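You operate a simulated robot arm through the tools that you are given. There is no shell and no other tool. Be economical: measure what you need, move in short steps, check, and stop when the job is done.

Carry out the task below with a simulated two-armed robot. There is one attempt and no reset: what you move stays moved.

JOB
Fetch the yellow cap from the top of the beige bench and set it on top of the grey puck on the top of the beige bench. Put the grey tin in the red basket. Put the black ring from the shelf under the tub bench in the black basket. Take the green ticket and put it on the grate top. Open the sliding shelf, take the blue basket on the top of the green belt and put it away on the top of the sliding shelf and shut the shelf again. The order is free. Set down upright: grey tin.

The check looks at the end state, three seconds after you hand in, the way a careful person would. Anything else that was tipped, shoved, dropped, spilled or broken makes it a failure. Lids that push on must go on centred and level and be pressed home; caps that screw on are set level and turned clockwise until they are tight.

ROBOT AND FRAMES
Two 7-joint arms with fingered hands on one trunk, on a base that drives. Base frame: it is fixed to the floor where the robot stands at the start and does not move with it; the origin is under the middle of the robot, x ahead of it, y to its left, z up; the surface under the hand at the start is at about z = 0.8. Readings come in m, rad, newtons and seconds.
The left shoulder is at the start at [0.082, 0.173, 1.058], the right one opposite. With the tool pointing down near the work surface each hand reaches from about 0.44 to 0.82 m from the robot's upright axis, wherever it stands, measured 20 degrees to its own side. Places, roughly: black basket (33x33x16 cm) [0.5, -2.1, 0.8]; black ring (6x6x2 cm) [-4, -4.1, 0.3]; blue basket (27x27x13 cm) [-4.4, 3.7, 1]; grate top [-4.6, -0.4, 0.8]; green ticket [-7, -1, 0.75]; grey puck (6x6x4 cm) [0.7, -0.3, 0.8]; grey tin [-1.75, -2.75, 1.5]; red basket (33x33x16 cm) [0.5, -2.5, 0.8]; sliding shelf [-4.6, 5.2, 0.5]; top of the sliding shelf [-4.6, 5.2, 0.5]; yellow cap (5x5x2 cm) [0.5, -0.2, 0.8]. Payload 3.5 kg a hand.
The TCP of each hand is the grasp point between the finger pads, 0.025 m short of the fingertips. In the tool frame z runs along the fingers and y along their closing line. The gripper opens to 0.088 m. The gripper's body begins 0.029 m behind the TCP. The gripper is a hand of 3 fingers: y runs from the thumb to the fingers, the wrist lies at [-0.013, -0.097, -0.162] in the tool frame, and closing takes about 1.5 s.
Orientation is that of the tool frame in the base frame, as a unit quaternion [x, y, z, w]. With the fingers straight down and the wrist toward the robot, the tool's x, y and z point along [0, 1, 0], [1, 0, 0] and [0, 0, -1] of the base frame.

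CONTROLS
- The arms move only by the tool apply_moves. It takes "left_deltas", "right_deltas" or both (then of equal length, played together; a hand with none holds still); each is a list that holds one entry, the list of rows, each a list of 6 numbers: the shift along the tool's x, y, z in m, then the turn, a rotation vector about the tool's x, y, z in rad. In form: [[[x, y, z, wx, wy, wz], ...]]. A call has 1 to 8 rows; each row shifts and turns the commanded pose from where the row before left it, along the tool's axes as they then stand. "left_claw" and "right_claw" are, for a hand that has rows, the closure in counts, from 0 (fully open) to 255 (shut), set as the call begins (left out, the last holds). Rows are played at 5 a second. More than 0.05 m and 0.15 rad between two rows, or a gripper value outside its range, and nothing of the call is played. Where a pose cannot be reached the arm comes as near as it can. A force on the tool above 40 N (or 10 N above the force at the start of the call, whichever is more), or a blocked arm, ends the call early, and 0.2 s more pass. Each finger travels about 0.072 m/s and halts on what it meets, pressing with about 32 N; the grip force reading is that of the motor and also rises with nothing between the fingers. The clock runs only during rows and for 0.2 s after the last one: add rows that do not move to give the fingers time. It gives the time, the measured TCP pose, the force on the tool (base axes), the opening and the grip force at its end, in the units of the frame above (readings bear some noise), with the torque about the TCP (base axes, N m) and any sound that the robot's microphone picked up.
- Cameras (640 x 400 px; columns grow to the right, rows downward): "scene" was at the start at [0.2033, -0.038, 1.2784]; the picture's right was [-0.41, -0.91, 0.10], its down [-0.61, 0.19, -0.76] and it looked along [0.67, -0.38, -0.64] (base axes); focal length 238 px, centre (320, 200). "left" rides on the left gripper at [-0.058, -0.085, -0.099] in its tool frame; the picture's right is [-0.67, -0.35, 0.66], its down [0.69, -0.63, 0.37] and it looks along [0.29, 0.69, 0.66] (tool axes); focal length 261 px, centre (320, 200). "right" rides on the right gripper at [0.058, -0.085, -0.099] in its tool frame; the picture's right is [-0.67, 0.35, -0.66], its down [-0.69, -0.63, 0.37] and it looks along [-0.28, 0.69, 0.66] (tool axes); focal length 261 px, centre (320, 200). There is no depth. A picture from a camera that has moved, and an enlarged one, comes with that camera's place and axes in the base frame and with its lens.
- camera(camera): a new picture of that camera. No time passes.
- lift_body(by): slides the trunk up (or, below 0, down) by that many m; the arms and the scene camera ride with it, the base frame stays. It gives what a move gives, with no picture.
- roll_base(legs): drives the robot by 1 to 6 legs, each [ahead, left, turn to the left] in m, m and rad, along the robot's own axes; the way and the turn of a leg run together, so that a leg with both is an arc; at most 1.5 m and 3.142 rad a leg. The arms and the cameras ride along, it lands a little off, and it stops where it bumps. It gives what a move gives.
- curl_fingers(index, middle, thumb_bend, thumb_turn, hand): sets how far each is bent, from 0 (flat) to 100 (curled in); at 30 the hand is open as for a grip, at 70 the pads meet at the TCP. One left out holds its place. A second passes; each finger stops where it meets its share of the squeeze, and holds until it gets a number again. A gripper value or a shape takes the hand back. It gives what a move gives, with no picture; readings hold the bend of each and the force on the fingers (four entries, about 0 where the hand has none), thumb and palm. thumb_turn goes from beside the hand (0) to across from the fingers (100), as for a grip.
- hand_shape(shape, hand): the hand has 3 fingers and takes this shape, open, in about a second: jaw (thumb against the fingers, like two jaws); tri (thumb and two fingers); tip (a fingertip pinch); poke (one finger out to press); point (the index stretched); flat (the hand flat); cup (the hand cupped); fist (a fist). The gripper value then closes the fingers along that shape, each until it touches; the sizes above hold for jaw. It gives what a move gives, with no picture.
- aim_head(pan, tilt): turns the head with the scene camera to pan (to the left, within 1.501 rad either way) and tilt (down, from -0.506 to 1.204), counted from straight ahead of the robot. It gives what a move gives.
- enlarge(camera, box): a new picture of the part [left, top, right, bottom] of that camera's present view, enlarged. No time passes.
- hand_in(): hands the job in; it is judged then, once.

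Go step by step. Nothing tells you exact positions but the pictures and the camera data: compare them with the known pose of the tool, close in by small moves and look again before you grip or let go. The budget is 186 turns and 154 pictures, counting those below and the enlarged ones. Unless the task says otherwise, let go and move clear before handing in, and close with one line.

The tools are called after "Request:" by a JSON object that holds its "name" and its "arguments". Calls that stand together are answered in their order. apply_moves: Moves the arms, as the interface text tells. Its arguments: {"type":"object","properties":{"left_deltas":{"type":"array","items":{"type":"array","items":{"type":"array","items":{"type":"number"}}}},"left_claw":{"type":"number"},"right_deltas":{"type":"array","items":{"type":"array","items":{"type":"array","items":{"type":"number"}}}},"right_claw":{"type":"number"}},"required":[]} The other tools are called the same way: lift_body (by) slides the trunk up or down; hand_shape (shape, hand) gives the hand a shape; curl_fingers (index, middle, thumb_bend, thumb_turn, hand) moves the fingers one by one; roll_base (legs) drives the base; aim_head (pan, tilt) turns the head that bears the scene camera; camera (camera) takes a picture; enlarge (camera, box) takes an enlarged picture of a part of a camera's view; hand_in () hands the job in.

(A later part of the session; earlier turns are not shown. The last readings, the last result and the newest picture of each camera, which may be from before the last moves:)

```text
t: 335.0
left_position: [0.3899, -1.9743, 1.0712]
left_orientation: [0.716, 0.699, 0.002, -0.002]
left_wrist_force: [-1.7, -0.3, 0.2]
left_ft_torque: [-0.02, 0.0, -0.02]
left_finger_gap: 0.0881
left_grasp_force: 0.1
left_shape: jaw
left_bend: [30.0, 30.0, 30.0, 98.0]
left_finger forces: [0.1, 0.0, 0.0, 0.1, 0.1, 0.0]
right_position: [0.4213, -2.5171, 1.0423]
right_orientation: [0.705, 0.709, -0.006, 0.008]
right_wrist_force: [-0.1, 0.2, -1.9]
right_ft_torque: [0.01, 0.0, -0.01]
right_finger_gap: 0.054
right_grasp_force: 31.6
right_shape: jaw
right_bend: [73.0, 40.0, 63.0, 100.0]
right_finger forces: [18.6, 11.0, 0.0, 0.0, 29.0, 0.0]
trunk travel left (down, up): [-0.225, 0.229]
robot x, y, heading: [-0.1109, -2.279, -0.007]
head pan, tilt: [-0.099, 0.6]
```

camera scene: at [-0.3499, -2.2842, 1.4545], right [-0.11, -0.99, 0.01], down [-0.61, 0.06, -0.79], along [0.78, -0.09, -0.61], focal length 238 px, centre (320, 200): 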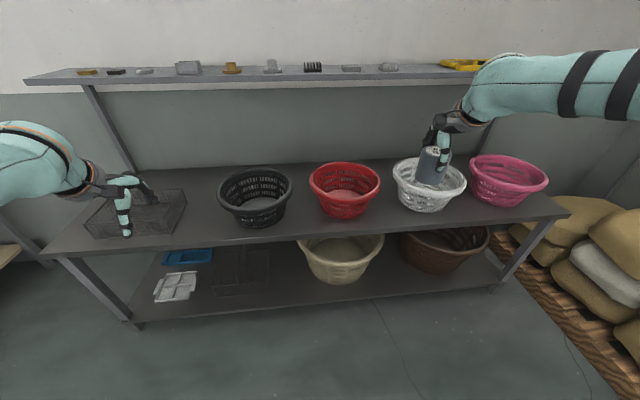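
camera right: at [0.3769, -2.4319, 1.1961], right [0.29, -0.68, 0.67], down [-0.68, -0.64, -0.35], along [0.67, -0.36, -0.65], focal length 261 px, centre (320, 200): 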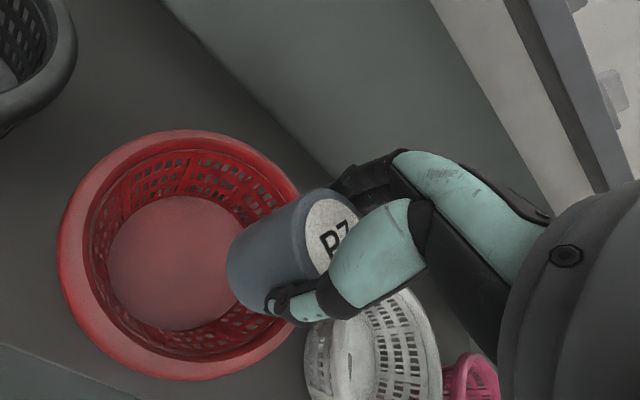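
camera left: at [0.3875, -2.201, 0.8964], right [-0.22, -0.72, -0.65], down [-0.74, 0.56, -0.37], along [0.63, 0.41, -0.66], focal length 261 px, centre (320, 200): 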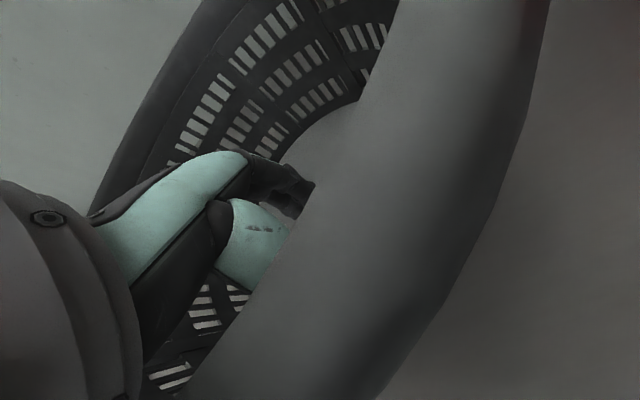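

The right arm needs more forward stretch and a lower shoulder here. I back the base a little, reach forward over the basket, then lower.

Request:
{"name": "roll_base", "arguments": {"legs": [[-0.085, 0.05, 0.006]]}}

Request:
{"name": "apply_moves", "arguments": {"right_deltas": [[[-0.003, 0.038, 0, 0, 0, 0], [-0.003, 0.038, 0, 0, 0, 0], [-0.003, 0.038, 0, 0, 0, 0], [-0.003, 0.036, 0, 0, 0, 0], [0, 0, 0, 0, 0, 0]]]}}

Request:
{"name": "lift_body", "arguments": {"by": -0.06}}

Request:
{"name": "camera", "arguments": {"camera": "right"}}

```text
t: 336.2
left_position: [0.3045, -1.9204, 1.0709]
left_orientation: [0.714, 0.701, 0.002, -0.002]
left_wrist_force: [-0.5, -0.6, 0.0]
left_ft_torque: [-0.01, 0.03, -0.02]
left_finger_gap: 0.088
left_grasp_force: 0.1
left_shape: jaw
left_bend: [30.0, 30.0, 30.0, 98.0]
left_finger forces: [0.0, 0.0, 0.0, 0.1, 0.0, 0.0]
right_position: [0.3417, -2.4641, 1.041]
right_orientation: [0.702, 0.712, -0.007, 0.008]
right_wrist_force: [-0.6, -0.3, -2.0]
right_ft_torque: [-0.02, -0.03, 0.0]
right_finger_gap: 0.0536
right_grasp_force: 31.9
right_shape: jaw
right_bend: [73.0, 40.0, 63.0, 100.0]
right_finger forces: [18.6, 10.9, 0.0, 0.0, 29.1, 0.1]
trunk travel left (down, up): [-0.225, 0.229]
robot x, y, heading: [-0.1925, -2.2316, 0.004]
head pan, tilt: [-0.099, 0.6]
```

```text
t: 337.4
left_position: [0.3041, -1.9204, 1.0712]
left_orientation: [0.713, 0.701, 0.002, -0.001]
left_wrist_force: [-0.4, -0.1, -0.7]
left_ft_torque: [0.01, 0.05, 0.04]
left_finger_gap: 0.0882
left_grasp_force: 0.0
left_shape: jaw
left_bend: [30.0, 30.0, 30.0, 98.0]
left_finger forces: [0.0, 0.1, 0.1, 0.0, 0.0, 0.0]
right_position: [0.4159, -2.5129, 1.0592]
right_orientation: [0.702, 0.712, -0.006, 0.009]
right_wrist_force: [0.2, 0.3, -1.9]
right_ft_torque: [0.04, -0.02, 0.03]
right_finger_gap: 0.0537
right_grasp_force: 32.0
right_shape: jaw
right_bend: [73.0, 40.0, 63.0, 100.0]
right_finger forces: [18.5, 10.9, 0.0, 0.0, 29.1, 0.0]
right hand out of reach, approached as far as the arm can: row 2, 3, 4
trunk travel left (down, up): [-0.225, 0.229]
robot x, y, heading: [-0.1929, -2.232, 0.006]
head pan, tilt: [-0.099, 0.6]
```

```text
t: 338.4
left_position: [0.3035, -1.921, 1.0116]
left_orientation: [0.713, 0.701, 0.002, -0.002]
left_wrist_force: [-0.3, -0.1, -0.2]
left_ft_torque: [-0.01, 0.01, -0.01]
left_finger_gap: 0.0879
left_grasp_force: 0.0
left_shape: jaw
left_bend: [30.0, 30.0, 30.0, 98.0]
left_finger forces: [0.0, 0.1, 0.0, 0.0, 0.0, 0.1]
right_position: [0.4146, -2.5148, 1.0]
right_orientation: [0.703, 0.711, -0.007, 0.008]
right_wrist_force: [-0.6, -0.2, -1.8]
right_ft_torque: [-0.03, -0.01, 0.0]
right_finger_gap: 0.0536
right_grasp_force: 31.5
right_shape: jaw
right_bend: [73.0, 40.0, 63.0, 100.0]
right_finger forces: [18.5, 10.9, 0.0, 0.0, 29.1, 0.0]
trunk travel left (down, up): [-0.165, 0.289]
robot x, y, heading: [-0.195, -2.2301, 0.006]
head pan, tilt: [-0.099, 0.6]
```

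```text
43 pictures are left
camera right: at [0.3296, -2.456, 1.0968], right [0.35, -0.65, 0.67], down [-0.62, -0.7, -0.35], along [0.7, -0.29, -0.65], focal length 261 px, centre (320, 200)
```

right: 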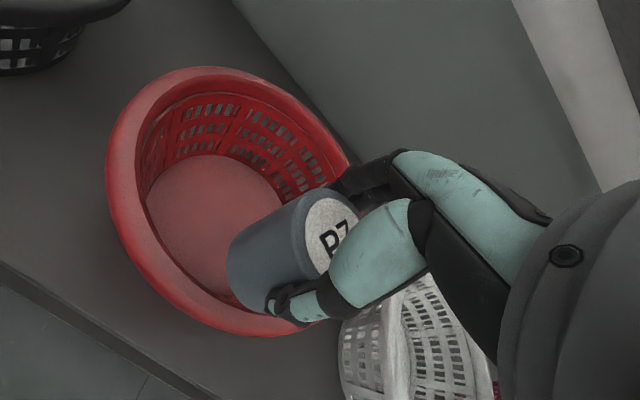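

The arm's elbow branch limits this. At the bench, the pose 0.57 m ahead and 0.32 m right worked down to the surface, so I reproduce that relative pose over the basket.

Request:
{"name": "lift_body", "arguments": {"by": 0.06}}

Request:
{"name": "roll_base", "arguments": {"legs": [[0.093, 0.07, -0.006]]}}

Request:
{"name": "apply_moves", "arguments": {"right_deltas": [[[-0.018, -0.02, 0, 0, 0, 0.04], [-0.018, -0.02, 0, 0, 0, 0.04], [0, 0, 0, 0, 0, 0]]]}}

Request:
{"name": "lift_body", "arguments": {"by": -0.12}}

Request:
{"name": "camera", "arguments": {"camera": "right"}}

```text
t: 339.4
left_position: [0.3048, -1.9213, 1.0704]
left_orientation: [0.713, 0.701, 0.001, -0.002]
left_wrist_force: [0.4, -0.2, -0.1]
left_ft_torque: [0.03, -0.01, 0.04]
left_finger_gap: 0.0877
left_grasp_force: 0.0
left_shape: jaw
left_bend: [30.0, 30.0, 30.0, 98.0]
left_finger forces: [0.0, 0.1, 0.0, 0.1, 0.1, 0.1]
right_position: [0.415, -2.5156, 1.0587]
right_orientation: [0.702, 0.712, -0.006, 0.009]
right_wrist_force: [0.3, 0.8, -2.1]
right_ft_torque: [0.05, -0.01, 0.05]
right_finger_gap: 0.0537
right_grasp_force: 32.4
right_shape: jaw
right_bend: [73.0, 40.0, 63.0, 100.0]
right_finger forces: [18.5, 10.9, 0.0, 0.0, 29.1, 0.0]
trunk travel left (down, up): [-0.225, 0.229]
robot x, y, heading: [-0.1923, -2.232, 0.004]
head pan, tilt: [-0.099, 0.6]
```

```text
t: 340.6
left_position: [0.3996, -1.8541, 1.0713]
left_orientation: [0.716, 0.699, 0.003, -0.002]
left_wrist_force: [-0.1, 0.3, 1.1]
left_ft_torque: [0.01, -0.01, 0.01]
left_finger_gap: 0.0881
left_grasp_force: 0.1
left_shape: jaw
left_bend: [30.0, 30.0, 30.0, 98.0]
left_finger forces: [0.1, 0.1, 0.0, 0.0, 0.0, 0.0]
right_position: [0.5068, -2.4501, 1.0597]
right_orientation: [0.703, 0.711, -0.005, 0.01]
right_wrist_force: [-0.2, 0.2, -2.5]
right_ft_torque: [-0.02, 0.01, -0.01]
right_finger_gap: 0.0538
right_grasp_force: 32.5
right_shape: jaw
right_bend: [73.0, 40.0, 63.0, 100.0]
right_finger forces: [18.7, 10.9, 0.0, 0.0, 29.1, 0.0]
trunk travel left (down, up): [-0.225, 0.229]
robot x, y, heading: [-0.0984, -2.1612, -0.001]
head pan, tilt: [-0.099, 0.6]
```

```text
t: 341.4
left_position: [0.4015, -1.8535, 1.0707]
left_orientation: [0.715, 0.699, 0.001, -0.003]
left_wrist_force: [0.4, 0.4, -0.6]
left_ft_torque: [-0.02, 0.0, 0.01]
left_finger_gap: 0.0877
left_grasp_force: 0.1
left_shape: jaw
left_bend: [30.0, 30.0, 30.0, 98.0]
left_finger forces: [0.0, 0.0, 0.1, 0.0, 0.0, 0.1]
right_position: [0.4687, -2.4823, 1.0587]
right_orientation: [0.733, 0.68, -0.007, 0.008]
right_wrist_force: [-0.9, 0.8, -1.2]
right_ft_torque: [-0.02, 0.0, 0.0]
right_finger_gap: 0.0537
right_grasp_force: 31.6
right_shape: jaw
right_bend: [73.0, 40.0, 63.0, 100.0]
right_finger forces: [18.5, 11.0, 0.1, 0.0, 29.1, 0.1]
trunk travel left (down, up): [-0.225, 0.229]
robot x, y, heading: [-0.0982, -2.1621, 0.004]
head pan, tilt: [-0.099, 0.6]
```

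```text
t: 342.9
left_position: [0.401, -1.8535, 0.9519]
left_orientation: [0.715, 0.699, 0.002, -0.003]
left_wrist_force: [0.0, -0.4, 0.5]
left_ft_torque: [-0.03, 0.01, 0.02]
left_finger_gap: 0.0878
left_grasp_force: 0.1
left_shape: jaw
left_bend: [30.0, 30.0, 30.0, 98.0]
left_finger forces: [0.0, 0.0, 0.0, 0.0, 0.0, 0.0]
right_position: [0.4669, -2.484, 0.9406]
right_orientation: [0.732, 0.681, -0.004, 0.009]
right_wrist_force: [-0.9, -0.1, -2.1]
right_ft_torque: [0.02, -0.04, -0.01]
right_finger_gap: 0.0537
right_grasp_force: 32.0
right_shape: jaw
right_bend: [73.0, 40.0, 63.0, 100.0]
right_finger forces: [18.6, 11.0, 0.0, 0.0, 29.0, 0.0]
trunk travel left (down, up): [-0.105, 0.349]
robot x, y, heading: [-0.0987, -2.1583, 0.004]
head pan, tilt: [-0.099, 0.6]
```

```text
42 pictures are left
camera right: at [0.3864, -2.4181, 1.0377], right [0.3, -0.68, 0.67], down [-0.67, -0.65, -0.36], along [0.68, -0.35, -0.65], focal length 261 px, centre (320, 200)
```

right: 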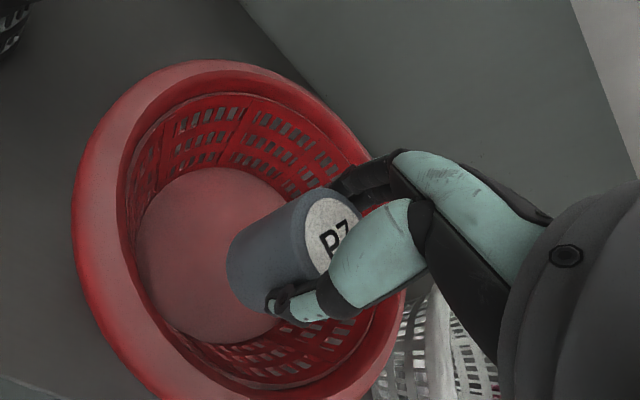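

The tin is entering the basket, well inside the rim. I raise the left hand clear of the wire tray while lowering the tin.

Request:
{"name": "apply_moves", "arguments": {"right_deltas": [[[0, 0, 0, 0, 0, 0], [0, 0, 0, 0, 0, 0], [0, 0.003, 0.025, 0, 0, 0], [0, 0.003, 0.025, 0, 0, 0], [0, 0, 0.025, 0, 0, 0], [0, 0, 0.01, 0, 0, 0], [0, 0, 0, 0, 0, 0]]], "left_deltas": [[[0, 0, -0.04, 0, 0, 0], [0, 0, -0.04, 0, 0, 0], [0, 0, -0.04, 0, 0, 0], [0, 0, 0, 0, 0, 0], [0, 0, 0, 0, 0, 0], [0, 0, 0, 0, 0, 0], [0, 0, 0, 0, 0, 0]]]}}

Request:
{"name": "camera", "arguments": {"camera": "right"}}

Request:
{"name": "camera", "arguments": {"camera": "scene"}}

```text
t: 344.5
left_position: [0.4025, -1.856, 1.0721]
left_orientation: [0.715, 0.699, 0.001, -0.003]
left_wrist_force: [-0.2, 0.0, 0.0]
left_ft_torque: [0.01, 0.01, 0.01]
left_finger_gap: 0.0879
left_grasp_force: 0.0
left_shape: jaw
left_bend: [30.0, 30.0, 30.0, 98.0]
left_finger forces: [0.0, 0.1, 0.0, 0.0, 0.0, 0.0]
right_position: [0.4723, -2.4878, 0.8548]
right_orientation: [0.732, 0.682, -0.006, 0.008]
right_wrist_force: [-0.6, 0.1, -1.7]
right_ft_torque: [-0.01, -0.04, 0.03]
right_finger_gap: 0.0534
right_grasp_force: 32.2
right_shape: jaw
right_bend: [73.0, 40.0, 63.0, 100.0]
right_finger forces: [18.6, 10.9, 0.0, 0.0, 28.9, 0.1]
trunk travel left (down, up): [-0.105, 0.349]
robot x, y, heading: [-0.0963, -2.1595, -0.001]
head pan, tilt: [-0.099, 0.6]
```

```text
41 pictures are left
camera right: at [0.3927, -2.4205, 0.9515], right [0.3, -0.68, 0.67], down [-0.68, -0.65, -0.36], along [0.67, -0.35, -0.65], focal length 261 px, centre (320, 200)
```

right: 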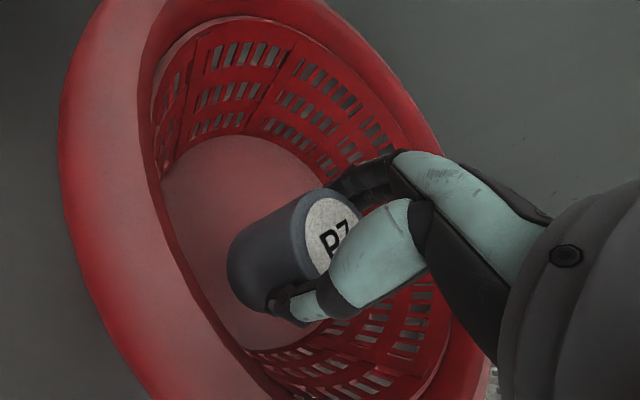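

```text
40 pictures are left
camera scene: at [0.1441, -2.1677, 1.2014], right [-0.09, -0.99, 0.03], down [-0.79, 0.06, -0.61], along [0.6, -0.08, -0.79], focal length 238 px, centre (320, 200)
```

scene: 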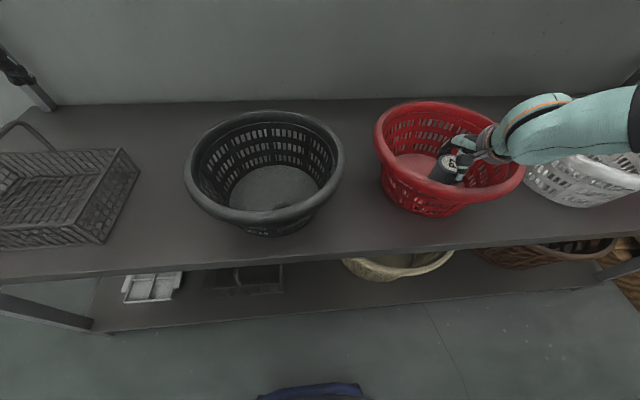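

Tin near the floor; I lower in small steps to contact.

Request:
{"name": "apply_moves", "arguments": {"right_deltas": [[[0, 0, 0.006, 0, 0, 0], [0, 0, 0.005, 0, 0, 0], [0, 0, 0.004, 0, 0, 0], [0, 0, 0, 0, 0, 0]]]}}

```text
t: 345.5
left_position: [0.4037, -1.8555, 1.0729]
left_orientation: [0.715, 0.699, 0.001, -0.003]
left_wrist_force: [0.5, 0.0, 0.0]
left_ft_torque: [0.0, 0.02, 0.0]
left_finger_gap: 0.0876
left_grasp_force: 0.1
left_shape: jaw
left_bend: [30.0, 30.0, 30.0, 98.0]
left_finger forces: [0.0, 0.0, 0.1, 0.0, 0.1, 0.1]
right_position: [0.4723, -2.4867, 0.8395]
right_orientation: [0.732, 0.681, -0.006, 0.01]
right_wrist_force: [-0.3, 0.4, -0.9]
right_ft_torque: [0.03, -0.01, 0.02]
right_finger_gap: 0.0534
right_grasp_force: 31.9
right_shape: jaw
right_bend: [73.0, 40.0, 63.0, 100.0]
right_finger forces: [18.6, 11.1, 0.0, 0.1, 28.9, 0.0]
trunk travel left (down, up): [-0.105, 0.349]
robot x, y, heading: [-0.0973, -2.1598, 0.001]
head pan, tilt: [-0.099, 0.6]
```

Request:
{"name": "apply_moves", "arguments": {"right_deltas": [[[0, 0, 0.004, 0, 0, 0], [0, 0, 0.003, 0, 0, 0], [0, 0, 0, 0, 0, 0]]]}}

```text
t: 346.3
left_position: [0.4032, -1.8561, 1.0732]
left_orientation: [0.715, 0.699, 0.001, -0.002]
left_wrist_force: [0.1, 0.3, 0.1]
left_ft_torque: [-0.02, 0.0, 0.0]
left_finger_gap: 0.0879
left_grasp_force: 0.0
left_shape: jaw
left_bend: [30.0, 30.0, 30.0, 98.0]
left_finger forces: [0.1, 0.0, 0.0, 0.0, 0.0, 0.0]
right_position: [0.4741, -2.4858, 0.8314]
right_orientation: [0.732, 0.681, -0.006, 0.009]
right_wrist_force: [0.2, -0.6, -2.3]
right_ft_torque: [0.05, -0.03, 0.0]
right_finger_gap: 0.0537
right_grasp_force: 32.5
right_shape: jaw
right_bend: [73.0, 40.0, 63.0, 100.0]
right_finger forces: [18.8, 11.1, 0.1, 0.0, 28.8, 0.0]
trunk travel left (down, up): [-0.105, 0.349]
robot x, y, heading: [-0.1014, -2.161, -0.005]
head pan, tilt: [-0.099, 0.6]
```

Request:
{"name": "apply_moves", "arguments": {"right_deltas": [[[0, 0, 0.004, 0, 0, 0], [0, 0, 0.003, 0, 0, 0], [0, 0, 0, 0, 0, 0]]]}}

Request:
{"name": "camera", "arguments": {"camera": "right"}}

```text
t: 347.1
left_position: [0.4025, -1.8558, 1.0732]
left_orientation: [0.715, 0.699, 0.002, -0.002]
left_wrist_force: [-0.2, 0.4, -0.2]
left_ft_torque: [0.01, 0.03, 0.03]
left_finger_gap: 0.0879
left_grasp_force: 0.1
left_shape: jaw
left_bend: [30.0, 30.0, 30.0, 98.0]
left_finger forces: [0.1, 0.0, 0.1, 0.0, 0.1, 0.0]
right_position: [0.4739, -2.4876, 0.8273]
right_orientation: [0.732, 0.681, -0.005, 0.008]
right_wrist_force: [-0.7, -0.6, -2.0]
right_ft_torque: [0.05, -0.02, -0.05]
right_finger_gap: 0.0536
right_grasp_force: 31.5
right_shape: jaw
right_bend: [73.0, 40.0, 63.0, 100.0]
right_finger forces: [18.5, 11.1, 0.1, 0.0, 28.9, 0.1]
trunk travel left (down, up): [-0.105, 0.349]
robot x, y, heading: [-0.1005, -2.1556, -0.001]
head pan, tilt: [-0.099, 0.6]
```

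```text
39 pictures are left
camera right: at [0.3945, -2.4203, 0.9235], right [0.3, -0.68, 0.67], down [-0.68, -0.65, -0.36], along [0.68, -0.35, -0.65], focal length 261 px, centre (320, 200)
```

right: 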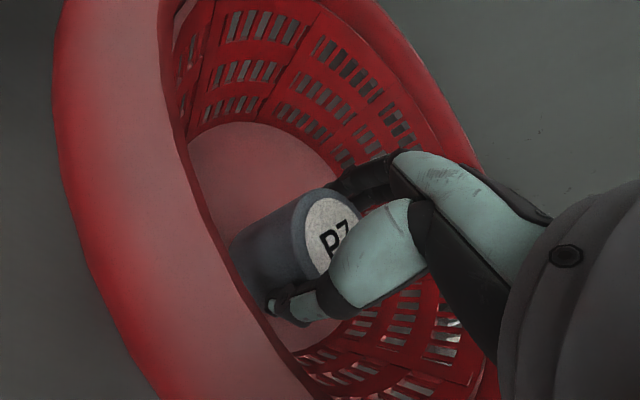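

Request:
{"name": "apply_moves", "arguments": {"right_deltas": [[[0, 0, 0.003, 0, 0, 0], [0, 0, 0.003, 0, 0, 0], [0, 0, 0.003, 0, 0, 0], [0, 0, 0, 0, 0, 0]]]}}

```text
t: 348.1
left_position: [0.403, -1.8552, 1.0731]
left_orientation: [0.715, 0.699, 0.001, -0.003]
left_wrist_force: [0.5, 0.2, -0.4]
left_ft_torque: [0.04, -0.04, 0.0]
left_finger_gap: 0.0881
left_grasp_force: 0.0
left_shape: jaw
left_bend: [30.0, 30.0, 30.0, 98.0]
left_finger forces: [0.0, 0.1, 0.0, 0.0, 0.1, 0.0]
right_position: [0.4736, -2.4872, 0.8161]
right_orientation: [0.732, 0.681, -0.006, 0.009]
right_wrist_force: [0.0, -0.3, -1.8]
right_ft_torque: [-0.01, 0.02, -0.03]
right_finger_gap: 0.0537
right_grasp_force: 31.6
right_shape: jaw
right_bend: [73.0, 40.0, 63.0, 100.0]
right_finger forces: [18.6, 11.1, 0.1, 0.1, 28.9, 0.0]
trunk travel left (down, up): [-0.105, 0.349]
robot x, y, heading: [-0.1028, -2.1607, -0.001]
head pan, tilt: [-0.099, 0.6]
```

Request:
{"name": "apply_moves", "arguments": {"right_deltas": [[[0, 0, 0.004, 0, 0, 0], [0, 0, 0.003, 0, 0, 0], [0, 0, 0.003, 0, 0, 0], [0, 0, 0.003, 0, 0, 0], [0, 0, 0, 0, 0, 0]]]}}

Request:
{"name": "camera", "arguments": {"camera": "right"}}

```text
t: 349.3
left_position: [0.4026, -1.8564, 1.0736]
left_orientation: [0.715, 0.699, 0.0, -0.002]
left_wrist_force: [0.2, -0.5, -0.5]
left_ft_torque: [0.0, 0.01, 0.0]
left_finger_gap: 0.088
left_grasp_force: 0.0
left_shape: jaw
left_bend: [30.0, 30.0, 30.0, 98.0]
left_finger forces: [0.0, 0.0, 0.0, 0.1, 0.0, 0.0]
right_position: [0.4743, -2.4881, 0.8044]
right_orientation: [0.732, 0.681, -0.005, 0.009]
right_wrist_force: [-0.1, -0.6, -2.4]
right_ft_torque: [-0.01, -0.02, 0.03]
right_finger_gap: 0.0532
right_grasp_force: 32.3
right_shape: jaw
right_bend: [73.0, 40.0, 63.0, 100.0]
right_finger forces: [18.6, 11.1, 0.1, 0.0, 28.9, 0.1]
trunk travel left (down, up): [-0.105, 0.349]
robot x, y, heading: [-0.097, -2.1597, 0.002]
head pan, tilt: [-0.099, 0.6]
```

```text
38 pictures are left
camera right: at [0.3941, -2.4217, 0.9012], right [0.3, -0.68, 0.67], down [-0.68, -0.65, -0.36], along [0.67, -0.35, -0.65], focal length 261 px, centre (320, 200)
```

right: 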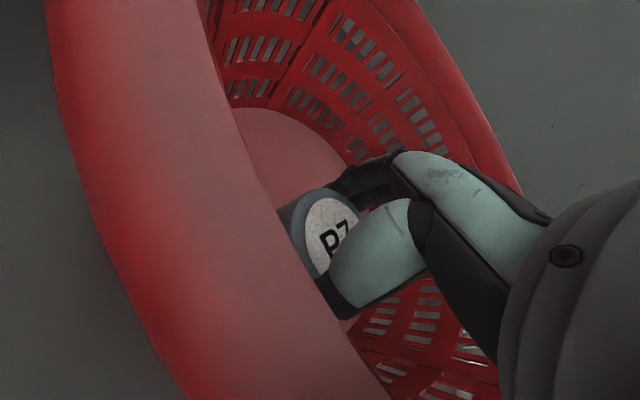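

Request:
{"name": "apply_moves", "arguments": {"right_deltas": [[[0, 0, 0.003, 0, 0, 0], [0, 0, 0.003, 0, 0, 0], [0, 0, 0, 0, 0, 0]]]}}

```text
t: 350.1
left_position: [0.4025, -1.8558, 1.0737]
left_orientation: [0.715, 0.699, 0.002, -0.003]
left_wrist_force: [0.7, -0.4, -0.2]
left_ft_torque: [-0.01, 0.0, 0.02]
left_finger_gap: 0.0878
left_grasp_force: 0.1
left_shape: jaw
left_bend: [30.0, 30.0, 30.0, 98.0]
left_finger forces: [0.0, 0.0, 0.1, 0.0, 0.0, 0.0]
right_position: [0.4756, -2.4875, 0.7975]
right_orientation: [0.732, 0.681, -0.005, 0.009]
right_wrist_force: [-0.4, -0.7, -2.3]
right_ft_torque: [-0.01, -0.01, 0.0]
right_finger_gap: 0.0535
right_grasp_force: 31.8
right_shape: jaw
right_bend: [73.0, 40.0, 63.0, 100.0]
right_finger forces: [18.6, 11.2, 0.0, 0.0, 28.9, 0.0]
trunk travel left (down, up): [-0.105, 0.349]
robot x, y, heading: [-0.0955, -2.16, 0.001]
head pan, tilt: [-0.099, 0.6]
```

Request:
{"name": "apply_moves", "arguments": {"right_deltas": [[[0, 0, 0.003, 0, 0, 0], [0, 0, 0.003, 0, 0, 0], [0, 0, 0.003, 0, 0, 0], [0, 0, 0, 0, 0, 0]]]}}

Request:
{"name": "enlarge", "arguments": {"camera": "scene", "box": [340, 80, 580, 230]}}

```text
t: 351.1
left_position: [0.4011, -1.8551, 1.074]
left_orientation: [0.715, 0.699, 0.002, -0.001]
left_wrist_force: [0.0, 0.1, 0.4]
left_ft_torque: [0.0, 0.0, 0.01]
left_finger_gap: 0.0879
left_grasp_force: 0.0
left_shape: jaw
left_bend: [30.0, 30.0, 30.0, 98.0]
left_finger forces: [0.0, 0.1, 0.0, 0.0, 0.0, 0.0]
right_position: [0.4731, -2.4864, 0.7909]
right_orientation: [0.732, 0.682, -0.004, 0.011]
right_wrist_force: [5.1, -2.7, 21.5]
right_ft_torque: [0.03, 0.76, 0.08]
right_finger_gap: 0.0532
right_grasp_force: 31.8
right_shape: jaw
right_bend: [74.0, 40.0, 63.0, 100.0]
right_finger forces: [19.4, 12.7, 0.1, 0.0, 30.7, 0.0]
trunk travel left (down, up): [-0.105, 0.349]
robot x, y, heading: [-0.0981, -2.1554, 0.003]
head pan, tilt: [-0.099, 0.6]
```

```text
2.67 times, centred on (460, 155) of scene
camera zoom: at [0.1419, -2.1666, 1.2023], right [-0.1, -0.99, 0.03], down [-0.79, 0.06, -0.61], along [0.6, -0.08, -0.79], focal length 634 px, centre (-53, 320)
```

zoom: 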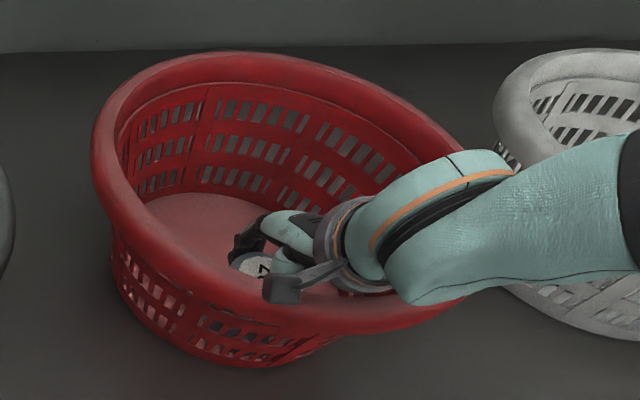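

The tin's base is on the basket floor. I open the hand and lift straight up.

Request:
{"name": "apply_moves", "arguments": {"right_deltas": [[[0, 0, -0.002, 0, 0, 0], [0, 0, 0, 0, 0, 0], [0, 0, 0, 0, 0, 0], [0, 0, 0, 0, 0, 0], [0, 0, 0, 0, 0, 0], [0, 0, 0, 0, 0, 0], [0, 0, 0, 0, 0, 0], [0, 0, 0, 0, 0, 0]]], "right_claw": 0}}

Request:
{"name": "apply_moves", "arguments": {"right_deltas": [[[0, 0, -0.02, 0, 0, 0], [0, 0, -0.03, 0, 0, 0], [0, 0, -0.03, 0, 0, 0], [0, 0, -0.04, 0, 0, 0], [0, 0, -0.04, 0, 0, 0], [0, 0, -0.04, 0, 0, 0], [0, 0, 0, 0, 0, 0]]]}}

Request:
{"name": "lift_body", "arguments": {"by": 0.2}}

Request:
{"name": "camera", "arguments": {"camera": "scene"}}

```text
t: 352.9
left_position: [0.4026, -1.8563, 1.0724]
left_orientation: [0.715, 0.699, 0.001, -0.002]
left_wrist_force: [0.0, -0.2, -0.8]
left_ft_torque: [0.02, -0.02, 0.01]
left_finger_gap: 0.0881
left_grasp_force: 0.0
left_shape: jaw
left_bend: [30.0, 30.0, 30.0, 98.0]
left_finger forces: [0.1, 0.0, 0.0, 0.1, 0.1, 0.0]
right_position: [0.4735, -2.4865, 0.7906]
right_orientation: [0.731, 0.682, -0.007, 0.009]
right_wrist_force: [-0.1, 0.4, 0.3]
right_ft_torque: [0.02, -0.03, -0.07]
right_finger_gap: 0.0866
right_grasp_force: 0.0
right_shape: jaw
right_bend: [30.0, 30.0, 31.0, 98.0]
right_finger forces: [0.0, 0.0, 0.1, 0.0, 0.9, 0.0]
trunk travel left (down, up): [-0.105, 0.349]
robot x, y, heading: [-0.1, -2.1615, 0.001]
head pan, tilt: [-0.099, 0.6]
```

```text
t: 354.5
left_position: [0.404, -1.8556, 1.0715]
left_orientation: [0.715, 0.699, 0.002, -0.002]
left_wrist_force: [1.0, 0.2, 1.0]
left_ft_torque: [-0.01, 0.01, 0.0]
left_finger_gap: 0.0878
left_grasp_force: 0.0
left_shape: jaw
left_bend: [30.0, 30.0, 30.0, 98.0]
left_finger forces: [0.0, 0.1, 0.0, 0.0, 0.0, 0.0]
right_position: [0.4715, -2.4834, 0.9929]
right_orientation: [0.731, 0.682, -0.006, 0.009]
right_wrist_force: [-0.1, -0.2, 0.1]
right_ft_torque: [0.01, 0.0, 0.0]
right_finger_gap: 0.0877
right_grasp_force: 0.1
right_shape: jaw
right_bend: [30.0, 30.0, 30.0, 98.0]
right_finger forces: [0.0, 0.1, 0.1, 0.0, 0.0, 0.1]
trunk travel left (down, up): [-0.105, 0.349]
robot x, y, heading: [-0.098, -2.1634, 0.0]
head pan, tilt: [-0.099, 0.6]
```

```text
t: 356.7
left_position: [0.4, -1.8548, 1.2708]
left_orientation: [0.715, 0.699, 0.001, -0.002]
left_wrist_force: [-0.3, -0.3, 0.4]
left_ft_torque: [-0.01, 0.02, 0.0]
left_finger_gap: 0.0879
left_grasp_force: 0.1
left_shape: jaw
left_bend: [30.0, 30.0, 30.0, 98.0]
left_finger forces: [0.0, 0.1, 0.0, 0.0, 0.0, 0.0]
right_position: [0.4733, -2.4829, 1.1905]
right_orientation: [0.732, 0.681, -0.006, 0.009]
right_wrist_force: [0.1, -0.5, -0.2]
right_ft_torque: [0.01, 0.02, -0.02]
right_finger_gap: 0.0874
right_grasp_force: 0.1
right_shape: jaw
right_bend: [30.0, 30.0, 30.0, 98.0]
right_finger forces: [0.1, 0.0, 0.0, 0.1, 0.1, 0.1]
trunk travel left (down, up): [-0.305, 0.149]
robot x, y, heading: [-0.0954, -2.1574, 0.001]
head pan, tilt: [-0.099, 0.6]
```

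```text
36 pictures are left
camera scene: at [0.0143, -2.1676, 1.4545], right [-0.1, -0.99, 0.01], down [-0.61, 0.06, -0.79], along [0.79, -0.08, -0.61], focal length 238 px, centre (320, 200)
```

scene: 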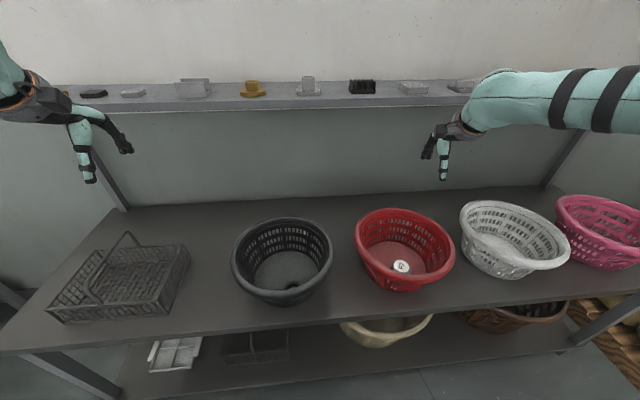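

The tin stands upright in the red basket and the ring shows in the black one. Next is the ticket: I back off, turn toward -x and go through the gap between the sink table and the red-box table.

Request:
{"name": "roll_base", "arguments": {"legs": [[-0.5, 0, 0], [0, 1.22, 0], [0, 0, 3.14]]}}

Request:
{"name": "aim_head", "arguments": {"pan": 0.0, "tilt": 0.4}}

Request:
{"name": "camera", "arguments": {"camera": "scene"}}

```text
t: 372.7
left_position: [-1.0568, -1.2521, 1.2717]
left_orientation: [-0.69, 0.724, -0.001, -0.002]
left_wrist_force: [0.6, -0.3, -0.6]
left_ft_torque: [0.01, -0.03, -0.03]
left_finger_gap: 0.0876
left_grasp_force: 0.0
left_shape: jaw
left_bend: [30.0, 30.0, 30.0, 98.0]
left_finger forces: [0.0, 0.0, 0.1, 0.1, 0.0, 0.0]
right_position: [-1.1134, -0.6201, 1.1914]
right_orientation: [-0.672, 0.74, 0.009, 0.005]
right_wrist_force: [-0.5, 0.7, -0.3]
right_ft_torque: [-0.01, 0.02, -0.02]
right_finger_gap: 0.088
right_grasp_force: 0.0
right_shape: jaw
right_bend: [30.0, 30.0, 30.0, 98.0]
right_finger forces: [0.0, 0.0, 0.1, 0.1, 0.0, 0.0]
trunk travel left (down, up): [-0.305, 0.149]
robot x, y, heading: [-0.5492, -0.959, 3.119]
head pan, tilt: [-0.099, 0.6]
```

```text
t: 373.4
left_position: [-1.0567, -1.2508, 1.2704]
left_orientation: [-0.69, 0.724, -0.002, -0.002]
left_wrist_force: [-0.9, -0.3, -0.5]
left_ft_torque: [0.0, 0.0, -0.01]
left_finger_gap: 0.088
left_grasp_force: 0.1
left_shape: jaw
left_bend: [30.0, 30.0, 30.0, 98.0]
left_finger forces: [0.1, 0.0, 0.1, 0.0, 0.0, 0.0]
right_position: [-1.1135, -0.6205, 1.1911]
right_orientation: [-0.673, 0.74, 0.009, 0.006]
right_wrist_force: [-0.5, -0.4, 0.2]
right_ft_torque: [0.01, 0.01, 0.0]
right_finger_gap: 0.0878
right_grasp_force: 0.1
right_shape: jaw
right_bend: [30.0, 30.0, 30.0, 98.0]
right_finger forces: [0.0, 0.1, 0.1, 0.1, 0.0, 0.0]
trunk travel left (down, up): [-0.305, 0.149]
robot x, y, heading: [-0.5488, -0.9593, 3.119]
head pan, tilt: [0.0, 0.4]
```

```text
35 pictures are left
camera scene: at [-0.6649, -0.9547, 1.4723], right [0.03, 1.0, 0.0], down [0.44, -0.01, -0.9], along [-0.9, 0.02, -0.45], focal length 238 px, centre (320, 200)
```

scene: 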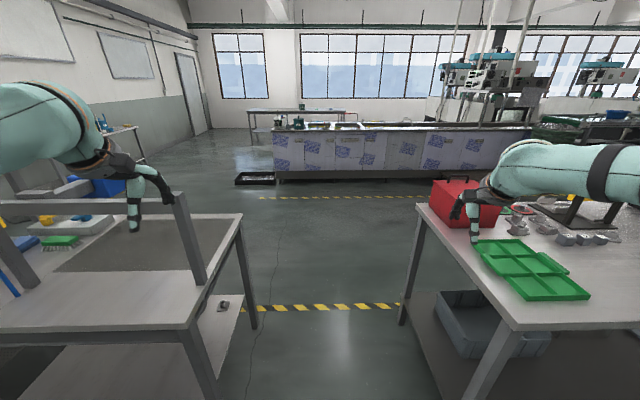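

The gap ahead is clear. I drive through, then round the south end of the long counter, keeping clear of the black tray on the floor.

Request:
{"name": "roll_base", "arguments": {"legs": [[0.2, -0.09, 0.022], [1.3, 0, 0], [0.6, 0.1, 0], [0.5, 1.0, 0], [0.3, 0.95, 0]]}}

Request:
{"name": "roll_base", "arguments": {"legs": [[1.3, 0, 0], [1.0, 0, 0]]}}

Request:
{"name": "aim_head", "arguments": {"pan": -0.45, "tilt": 0.35}}

Request:
{"name": "camera", "arguments": {"camera": "scene"}}

```text
t: 394.3
left_position: [-4.0123, -3.1834, 1.2712]
left_orientation: [-0.691, 0.723, -0.002, -0.002]
left_wrist_force: [0.6, -0.1, -0.1]
left_ft_torque: [0.02, 0.02, 0.0]
left_finger_gap: 0.088
left_grasp_force: 0.0
left_shape: jaw
left_bend: [30.0, 30.0, 30.0, 98.0]
left_finger forces: [0.1, 0.0, 0.0, 0.0, 0.1, 0.0]
right_position: [-4.0704, -2.5528, 1.1896]
right_orientation: [-0.673, 0.74, 0.009, 0.004]
right_wrist_force: [-0.3, 0.0, -0.7]
right_ft_torque: [0.0, 0.0, 0.0]
right_finger_gap: 0.0876
right_grasp_force: 0.0
right_shape: jaw
right_bend: [30.0, 30.0, 30.0, 98.0]
right_finger forces: [0.0, 0.0, 0.0, 0.0, 0.0, 0.0]
trunk travel left (down, up): [-0.305, 0.149]
robot x, y, heading: [-3.5087, -2.8922, 3.123]
head pan, tilt: [0.0, 0.4]
```

```text
t: 405.5
left_position: [-6.292, -3.1218, 1.2715]
left_orientation: [-0.696, 0.718, -0.002, -0.002]
left_wrist_force: [-0.5, -0.7, -0.6]
left_ft_torque: [0.0, 0.01, -0.01]
left_finger_gap: 0.0878
left_grasp_force: 0.1
left_shape: jaw
left_bend: [30.0, 30.0, 30.0, 98.0]
left_finger forces: [0.0, 0.0, 0.0, 0.0, 0.0, 0.0]
right_position: [-6.3569, -2.4904, 1.191]
right_orientation: [-0.677, 0.736, 0.01, 0.005]
right_wrist_force: [-0.1, 0.6, -0.4]
right_ft_torque: [0.01, 0.0, -0.03]
right_finger_gap: 0.0881
right_grasp_force: 0.0
right_shape: jaw
right_bend: [30.0, 30.0, 30.0, 98.0]
right_finger forces: [0.0, 0.0, 0.0, 0.1, 0.0, 0.0]
trunk travel left (down, up): [-0.305, 0.149]
robot x, y, heading: [-5.7899, -2.8214, 3.134]
head pan, tilt: [0.0, 0.4]
```

```text
t: 406.4
left_position: [-6.293, -3.1221, 1.2711]
left_orientation: [-0.695, 0.719, -0.002, -0.003]
left_wrist_force: [1.0, 0.0, 0.1]
left_ft_torque: [0.01, -0.02, -0.01]
left_finger_gap: 0.0878
left_grasp_force: 0.0
left_shape: jaw
left_bend: [30.0, 30.0, 30.0, 98.0]
left_finger forces: [0.1, 0.0, 0.0, 0.1, 0.1, 0.1]
right_position: [-6.3579, -2.4904, 1.1914]
right_orientation: [-0.676, 0.736, 0.01, 0.006]
right_wrist_force: [-0.5, 0.3, 0.0]
right_ft_torque: [0.0, -0.02, 0.02]
right_finger_gap: 0.0876
right_grasp_force: 0.0
right_shape: jaw
right_bend: [30.0, 30.0, 30.0, 98.0]
right_finger forces: [0.0, 0.1, 0.1, 0.1, 0.0, 0.1]
trunk travel left (down, up): [-0.305, 0.149]
robot x, y, heading: [-5.7903, -2.8208, 3.132]
head pan, tilt: [-0.45, 0.351]
```

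```text
34 pictures are left
camera scene: at [-5.8962, -2.7793, 1.4774], right [0.44, 0.9, 0.03], down [0.36, -0.15, -0.92], along [-0.82, 0.42, -0.39], focal length 238 px, centre (320, 200)
```

scene: 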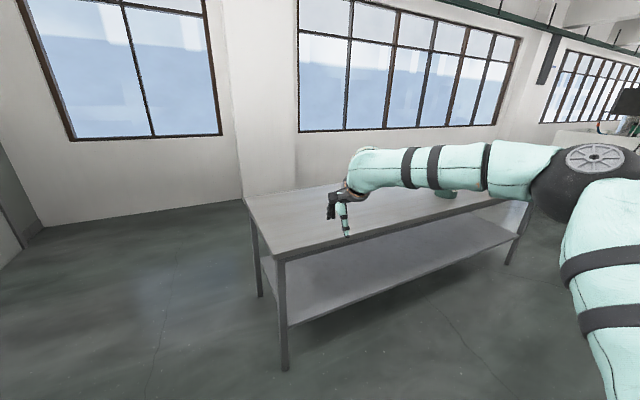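

The long table by the window has its front edge at x ≈ -6.85. I drive alongside it to face the ticket's place at about [-7, -1].

Request:
{"name": "roll_base", "arguments": {"legs": [[0.25, -0.75, 0.008], [0.25, -0.75, 0]]}}

Request:
{"name": "aim_head", "arguments": {"pan": -0.35, "tilt": 0.6}}

Request:
{"name": "camera", "arguments": {"camera": "scene"}}

```text
t: 414.5
left_position: [-6.7724, -1.6208, 1.2713]
left_orientation: [-0.699, 0.715, -0.001, -0.001]
left_wrist_force: [-0.2, -0.5, -0.3]
left_ft_torque: [-0.01, 0.03, -0.02]
left_finger_gap: 0.0879
left_grasp_force: 0.1
left_shape: jaw
left_bend: [30.0, 30.0, 30.0, 98.0]
left_finger forces: [0.0, 0.1, 0.1, 0.0, 0.0, 0.1]
right_position: [-6.8451, -0.9902, 1.1908]
right_orientation: [-0.681, 0.732, 0.01, 0.004]
right_wrist_force: [0.2, -0.5, 0.2]
right_ft_torque: [0.01, 0.0, -0.01]
right_finger_gap: 0.0877
right_grasp_force: 0.1
right_shape: jaw
right_bend: [30.0, 30.0, 30.0, 98.0]
right_finger forces: [0.1, 0.0, 0.0, 0.0, 0.1, 0.0]
trunk travel left (down, up): [-0.305, 0.149]
robot x, y, heading: [-6.2718, -1.3138, 3.144]
head pan, tilt: [-0.45, 0.351]
```

```text
t: 415.3
left_position: [-6.7727, -1.6197, 1.2708]
left_orientation: [-0.699, 0.715, -0.002, -0.002]
left_wrist_force: [-0.6, 0.0, -0.3]
left_ft_torque: [0.0, 0.01, 0.03]
left_finger_gap: 0.0877
left_grasp_force: 0.0
left_shape: jaw
left_bend: [30.0, 30.0, 30.0, 98.0]
left_finger forces: [0.0, 0.1, 0.0, 0.1, 0.0, 0.1]
right_position: [-6.8444, -0.9903, 1.1915]
right_orientation: [-0.68, 0.733, 0.009, 0.004]
right_wrist_force: [0.2, -0.8, 0.3]
right_ft_torque: [0.02, 0.01, 0.01]
right_finger_gap: 0.0878
right_grasp_force: 0.1
right_shape: jaw
right_bend: [30.0, 30.0, 30.0, 98.0]
right_finger forces: [0.0, 0.1, 0.0, 0.0, 0.1, 0.1]
trunk travel left (down, up): [-0.305, 0.149]
robot x, y, heading: [-6.2756, -1.3148, 3.139]
head pan, tilt: [-0.351, 0.6]
```

```text
33 pictures are left
camera scene: at [-6.3775, -1.2825, 1.4548], right [0.34, 0.94, 0.02], down [0.58, -0.19, -0.79], along [-0.74, 0.28, -0.61], focal length 238 px, centre (320, 200)
```

scene: 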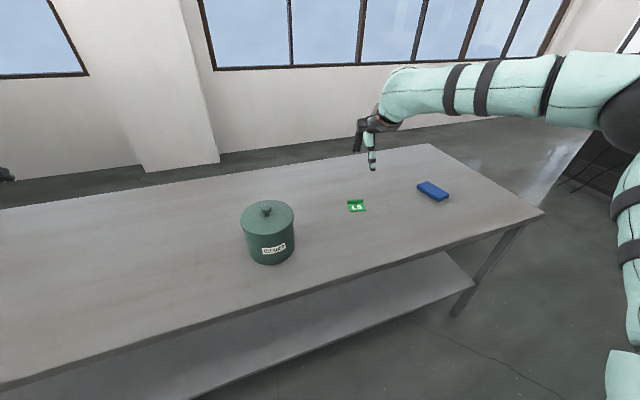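

Request:
{"name": "enlarge", "arguments": {"camera": "scene", "box": [326, 185, 390, 225]}}

```text
10.00 times, centred on (358, 205) of scene
camera zoom: at [-6.3775, -1.2825, 1.4548], right [0.34, 0.94, 0.02], down [0.58, -0.19, -0.79], along [-0.74, 0.28, -0.61], focal length 2379 px, centre (-60, 150)
```

zoom: 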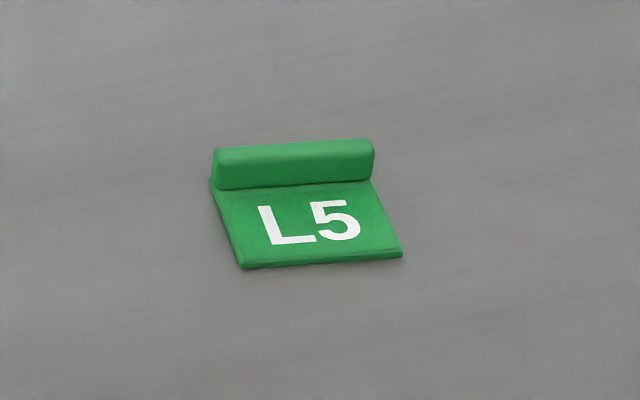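

The green ticket "L5" is a flat plate with a raised ridge on its far side, at about [-7.15, -0.81], so I can grip the ridge. I move closer, lower the trunk and align the right hand with the ridge.

Request:
{"name": "roll_base", "arguments": {"legs": [[0.2, -0.185, 0]]}}

Request:
{"name": "lift_body", "arguments": {"by": -0.2}}

Request:
{"name": "apply_moves", "arguments": {"right_deltas": [[[0, 0.035, 0.02, 0, 0, 0.07], [0, 0.035, 0.02, 0, 0, 0.07], [0, 0.02, 0.02, 0, 0, 0], [0, 0, 0, 0, 0, 0]]]}}

Request:
{"name": "camera", "arguments": {"camera": "right"}}

```text
t: 417.2
left_position: [-6.9669, -1.4378, 1.2715]
left_orientation: [-0.698, 0.716, -0.001, -0.001]
left_wrist_force: [0.2, -0.9, -0.3]
left_ft_torque: [0.03, -0.04, -0.01]
left_finger_gap: 0.0878
left_grasp_force: 0.0
left_shape: jaw
left_bend: [30.0, 30.0, 30.0, 98.0]
left_finger forces: [0.0, 0.0, 0.0, 0.0, 0.1, 0.0]
right_position: [-7.0355, -0.8075, 1.1921]
right_orientation: [-0.68, 0.733, 0.009, 0.005]
right_wrist_force: [-0.3, -0.6, 0.0]
right_ft_torque: [0.01, -0.01, 0.0]
right_finger_gap: 0.0875
right_grasp_force: 0.1
right_shape: jaw
right_bend: [30.0, 30.0, 30.0, 98.0]
right_finger forces: [0.0, 0.0, 0.1, 0.1, 0.0, 0.0]
trunk travel left (down, up): [-0.305, 0.149]
robot x, y, heading: [-6.4642, -1.1276, 3.135]
head pan, tilt: [-0.351, 0.6]
```

```text
t: 419.4
left_position: [-6.9658, -1.4367, 1.0715]
left_orientation: [-0.698, 0.716, -0.002, -0.002]
left_wrist_force: [1.0, -0.1, 0.2]
left_ft_torque: [0.02, 0.03, 0.07]
left_finger_gap: 0.088
left_grasp_force: 0.0
left_shape: jaw
left_bend: [30.0, 30.0, 30.0, 98.0]
left_finger forces: [0.1, 0.0, 0.0, 0.0, 0.0, 0.0]
right_position: [-7.0356, -0.8077, 0.9915]
right_orientation: [-0.68, 0.733, 0.009, 0.004]
right_wrist_force: [-0.4, -0.5, 0.5]
right_ft_torque: [0.02, 0.01, -0.02]
right_finger_gap: 0.0879
right_grasp_force: 0.0
right_shape: jaw
right_bend: [30.0, 30.0, 30.0, 98.0]
right_finger forces: [0.0, 0.0, 0.0, 0.0, 0.0, 0.0]
trunk travel left (down, up): [-0.105, 0.349]
robot x, y, heading: [-6.466, -1.1317, 3.138]
head pan, tilt: [-0.351, 0.6]
```

```text
t: 420.4
left_position: [-6.9666, -1.4365, 1.0716]
left_orientation: [-0.698, 0.716, -0.002, -0.002]
left_wrist_force: [-0.6, -1.0, 0.9]
left_ft_torque: [-0.01, 0.01, 0.01]
left_finger_gap: 0.0877
left_grasp_force: 0.0
left_shape: jaw
left_bend: [30.0, 30.0, 30.0, 98.0]
left_finger forces: [0.0, 0.0, 0.0, 0.0, 0.0, 0.0]
right_position: [-7.1284, -0.7935, 0.9311]
right_orientation: [-0.627, 0.779, 0.01, 0.004]
right_wrist_force: [-0.5, -0.4, -0.2]
right_ft_torque: [0.01, -0.02, 0.03]
right_finger_gap: 0.0875
right_grasp_force: 0.1
right_shape: jaw
right_bend: [30.0, 30.0, 30.0, 98.0]
right_finger forces: [0.0, 0.0, 0.0, 0.1, 0.1, 0.1]
trunk travel left (down, up): [-0.105, 0.349]
robot x, y, heading: [-6.4689, -1.1338, 3.14]
head pan, tilt: [-0.351, 0.6]
```

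```text
31 pictures are left
camera right: at [-7.0558, -0.8702, 1.0286], right [-0.19, 0.72, 0.67], down [0.76, 0.54, -0.36], along [-0.62, 0.44, -0.65], focal length 261 px, centre (320, 200)
```

right: 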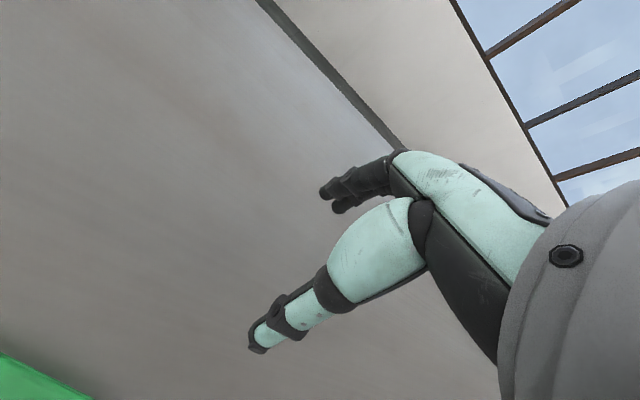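

The two views agree on a table height of about 0.83, which puts the ridge at about [-7.06, -0.862]. I move over it and look again.

Request:
{"name": "apply_moves", "arguments": {"right_deltas": [[[0.026, -0.0405, 0, 0, 0, 0], [0.026, -0.0405, 0, 0, 0, 0], [0, 0, 0, 0, 0, 0]]]}}

Request:
{"name": "camera", "arguments": {"camera": "right"}}

```text
t: 421.2
left_position: [-6.9673, -1.4361, 1.0704]
left_orientation: [-0.698, 0.716, -0.002, -0.001]
left_wrist_force: [-1.0, -0.1, 0.7]
left_ft_torque: [0.01, -0.02, 0.01]
left_finger_gap: 0.0877
left_grasp_force: 0.0
left_shape: jaw
left_bend: [30.0, 30.0, 30.0, 98.0]
left_finger forces: [0.1, 0.0, 0.0, 0.1, 0.1, 0.0]
right_position: [-7.0596, -0.8621, 0.9289]
right_orientation: [-0.627, 0.779, 0.009, 0.005]
right_wrist_force: [0.2, 0.3, -0.1]
right_ft_torque: [0.01, -0.02, 0.0]
right_finger_gap: 0.0878
right_grasp_force: 0.0
right_shape: jaw
right_bend: [30.0, 30.0, 30.0, 98.0]
right_finger forces: [0.0, 0.0, 0.1, 0.0, 0.1, 0.0]
trunk travel left (down, up): [-0.105, 0.349]
robot x, y, heading: [-6.4673, -1.1342, 3.138]
head pan, tilt: [-0.351, 0.6]
```

```text
30 pictures are left
camera right: at [-6.9877, -0.9376, 1.0273], right [-0.19, 0.72, 0.67], down [0.76, 0.54, -0.36], along [-0.62, 0.44, -0.65], focal length 261 px, centre (320, 200)
```

right: 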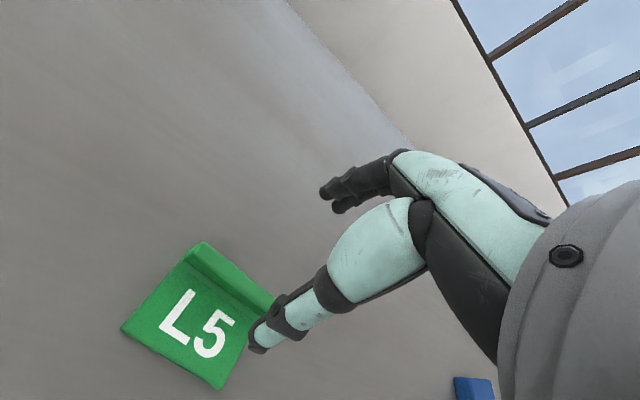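

The ridge lies between thumb and fingers. I descend carefully, watching the force.

Request:
{"name": "apply_moves", "arguments": {"right_deltas": [[[-0.002, -0.003, 0.02, 0, 0, 0], [0, 0, 0.02, 0, 0, 0], [0, 0, 0.01, 0, 0, 0], [0, 0, 0, 0, 0, 0]]]}}

Request:
{"name": "camera", "arguments": {"camera": "right"}}

```text
t: 422.2
left_position: [-6.9663, -1.4352, 1.0709]
left_orientation: [-0.698, 0.716, -0.002, -0.002]
left_wrist_force: [-0.5, -0.7, -0.4]
left_ft_torque: [0.02, 0.01, -0.01]
left_finger_gap: 0.0879
left_grasp_force: 0.1
left_shape: jaw
left_bend: [30.0, 30.0, 30.0, 98.0]
left_finger forces: [0.0, 0.0, 0.0, 0.0, 0.1, 0.1]
right_position: [-7.0551, -0.8572, 0.8781]
right_orientation: [-0.627, 0.779, 0.009, 0.005]
right_wrist_force: [0.0, -0.3, 0.6]
right_ft_torque: [0.03, -0.01, -0.01]
right_finger_gap: 0.088
right_grasp_force: 0.0
right_shape: jaw
right_bend: [30.0, 30.0, 30.0, 98.0]
right_finger forces: [0.0, 0.0, 0.0, 0.0, 0.0, 0.0]
trunk travel left (down, up): [-0.105, 0.349]
robot x, y, heading: [-6.4698, -1.1326, 3.137]
head pan, tilt: [-0.351, 0.6]
```

```text
29 pictures are left
camera right: at [-6.984, -0.9348, 0.9764], right [-0.19, 0.72, 0.67], down [0.76, 0.54, -0.36], along [-0.62, 0.44, -0.65], focal length 261 px, centre (320, 200)
```

right: 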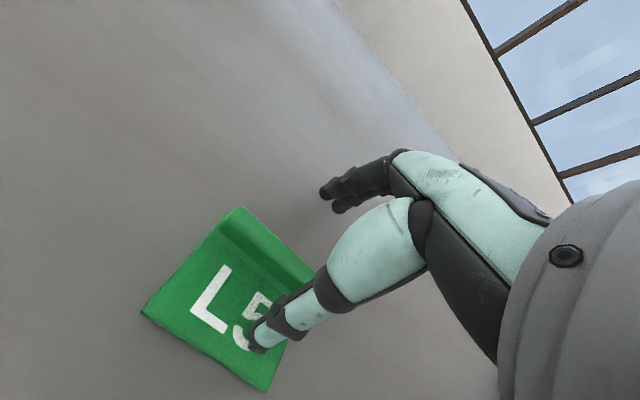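

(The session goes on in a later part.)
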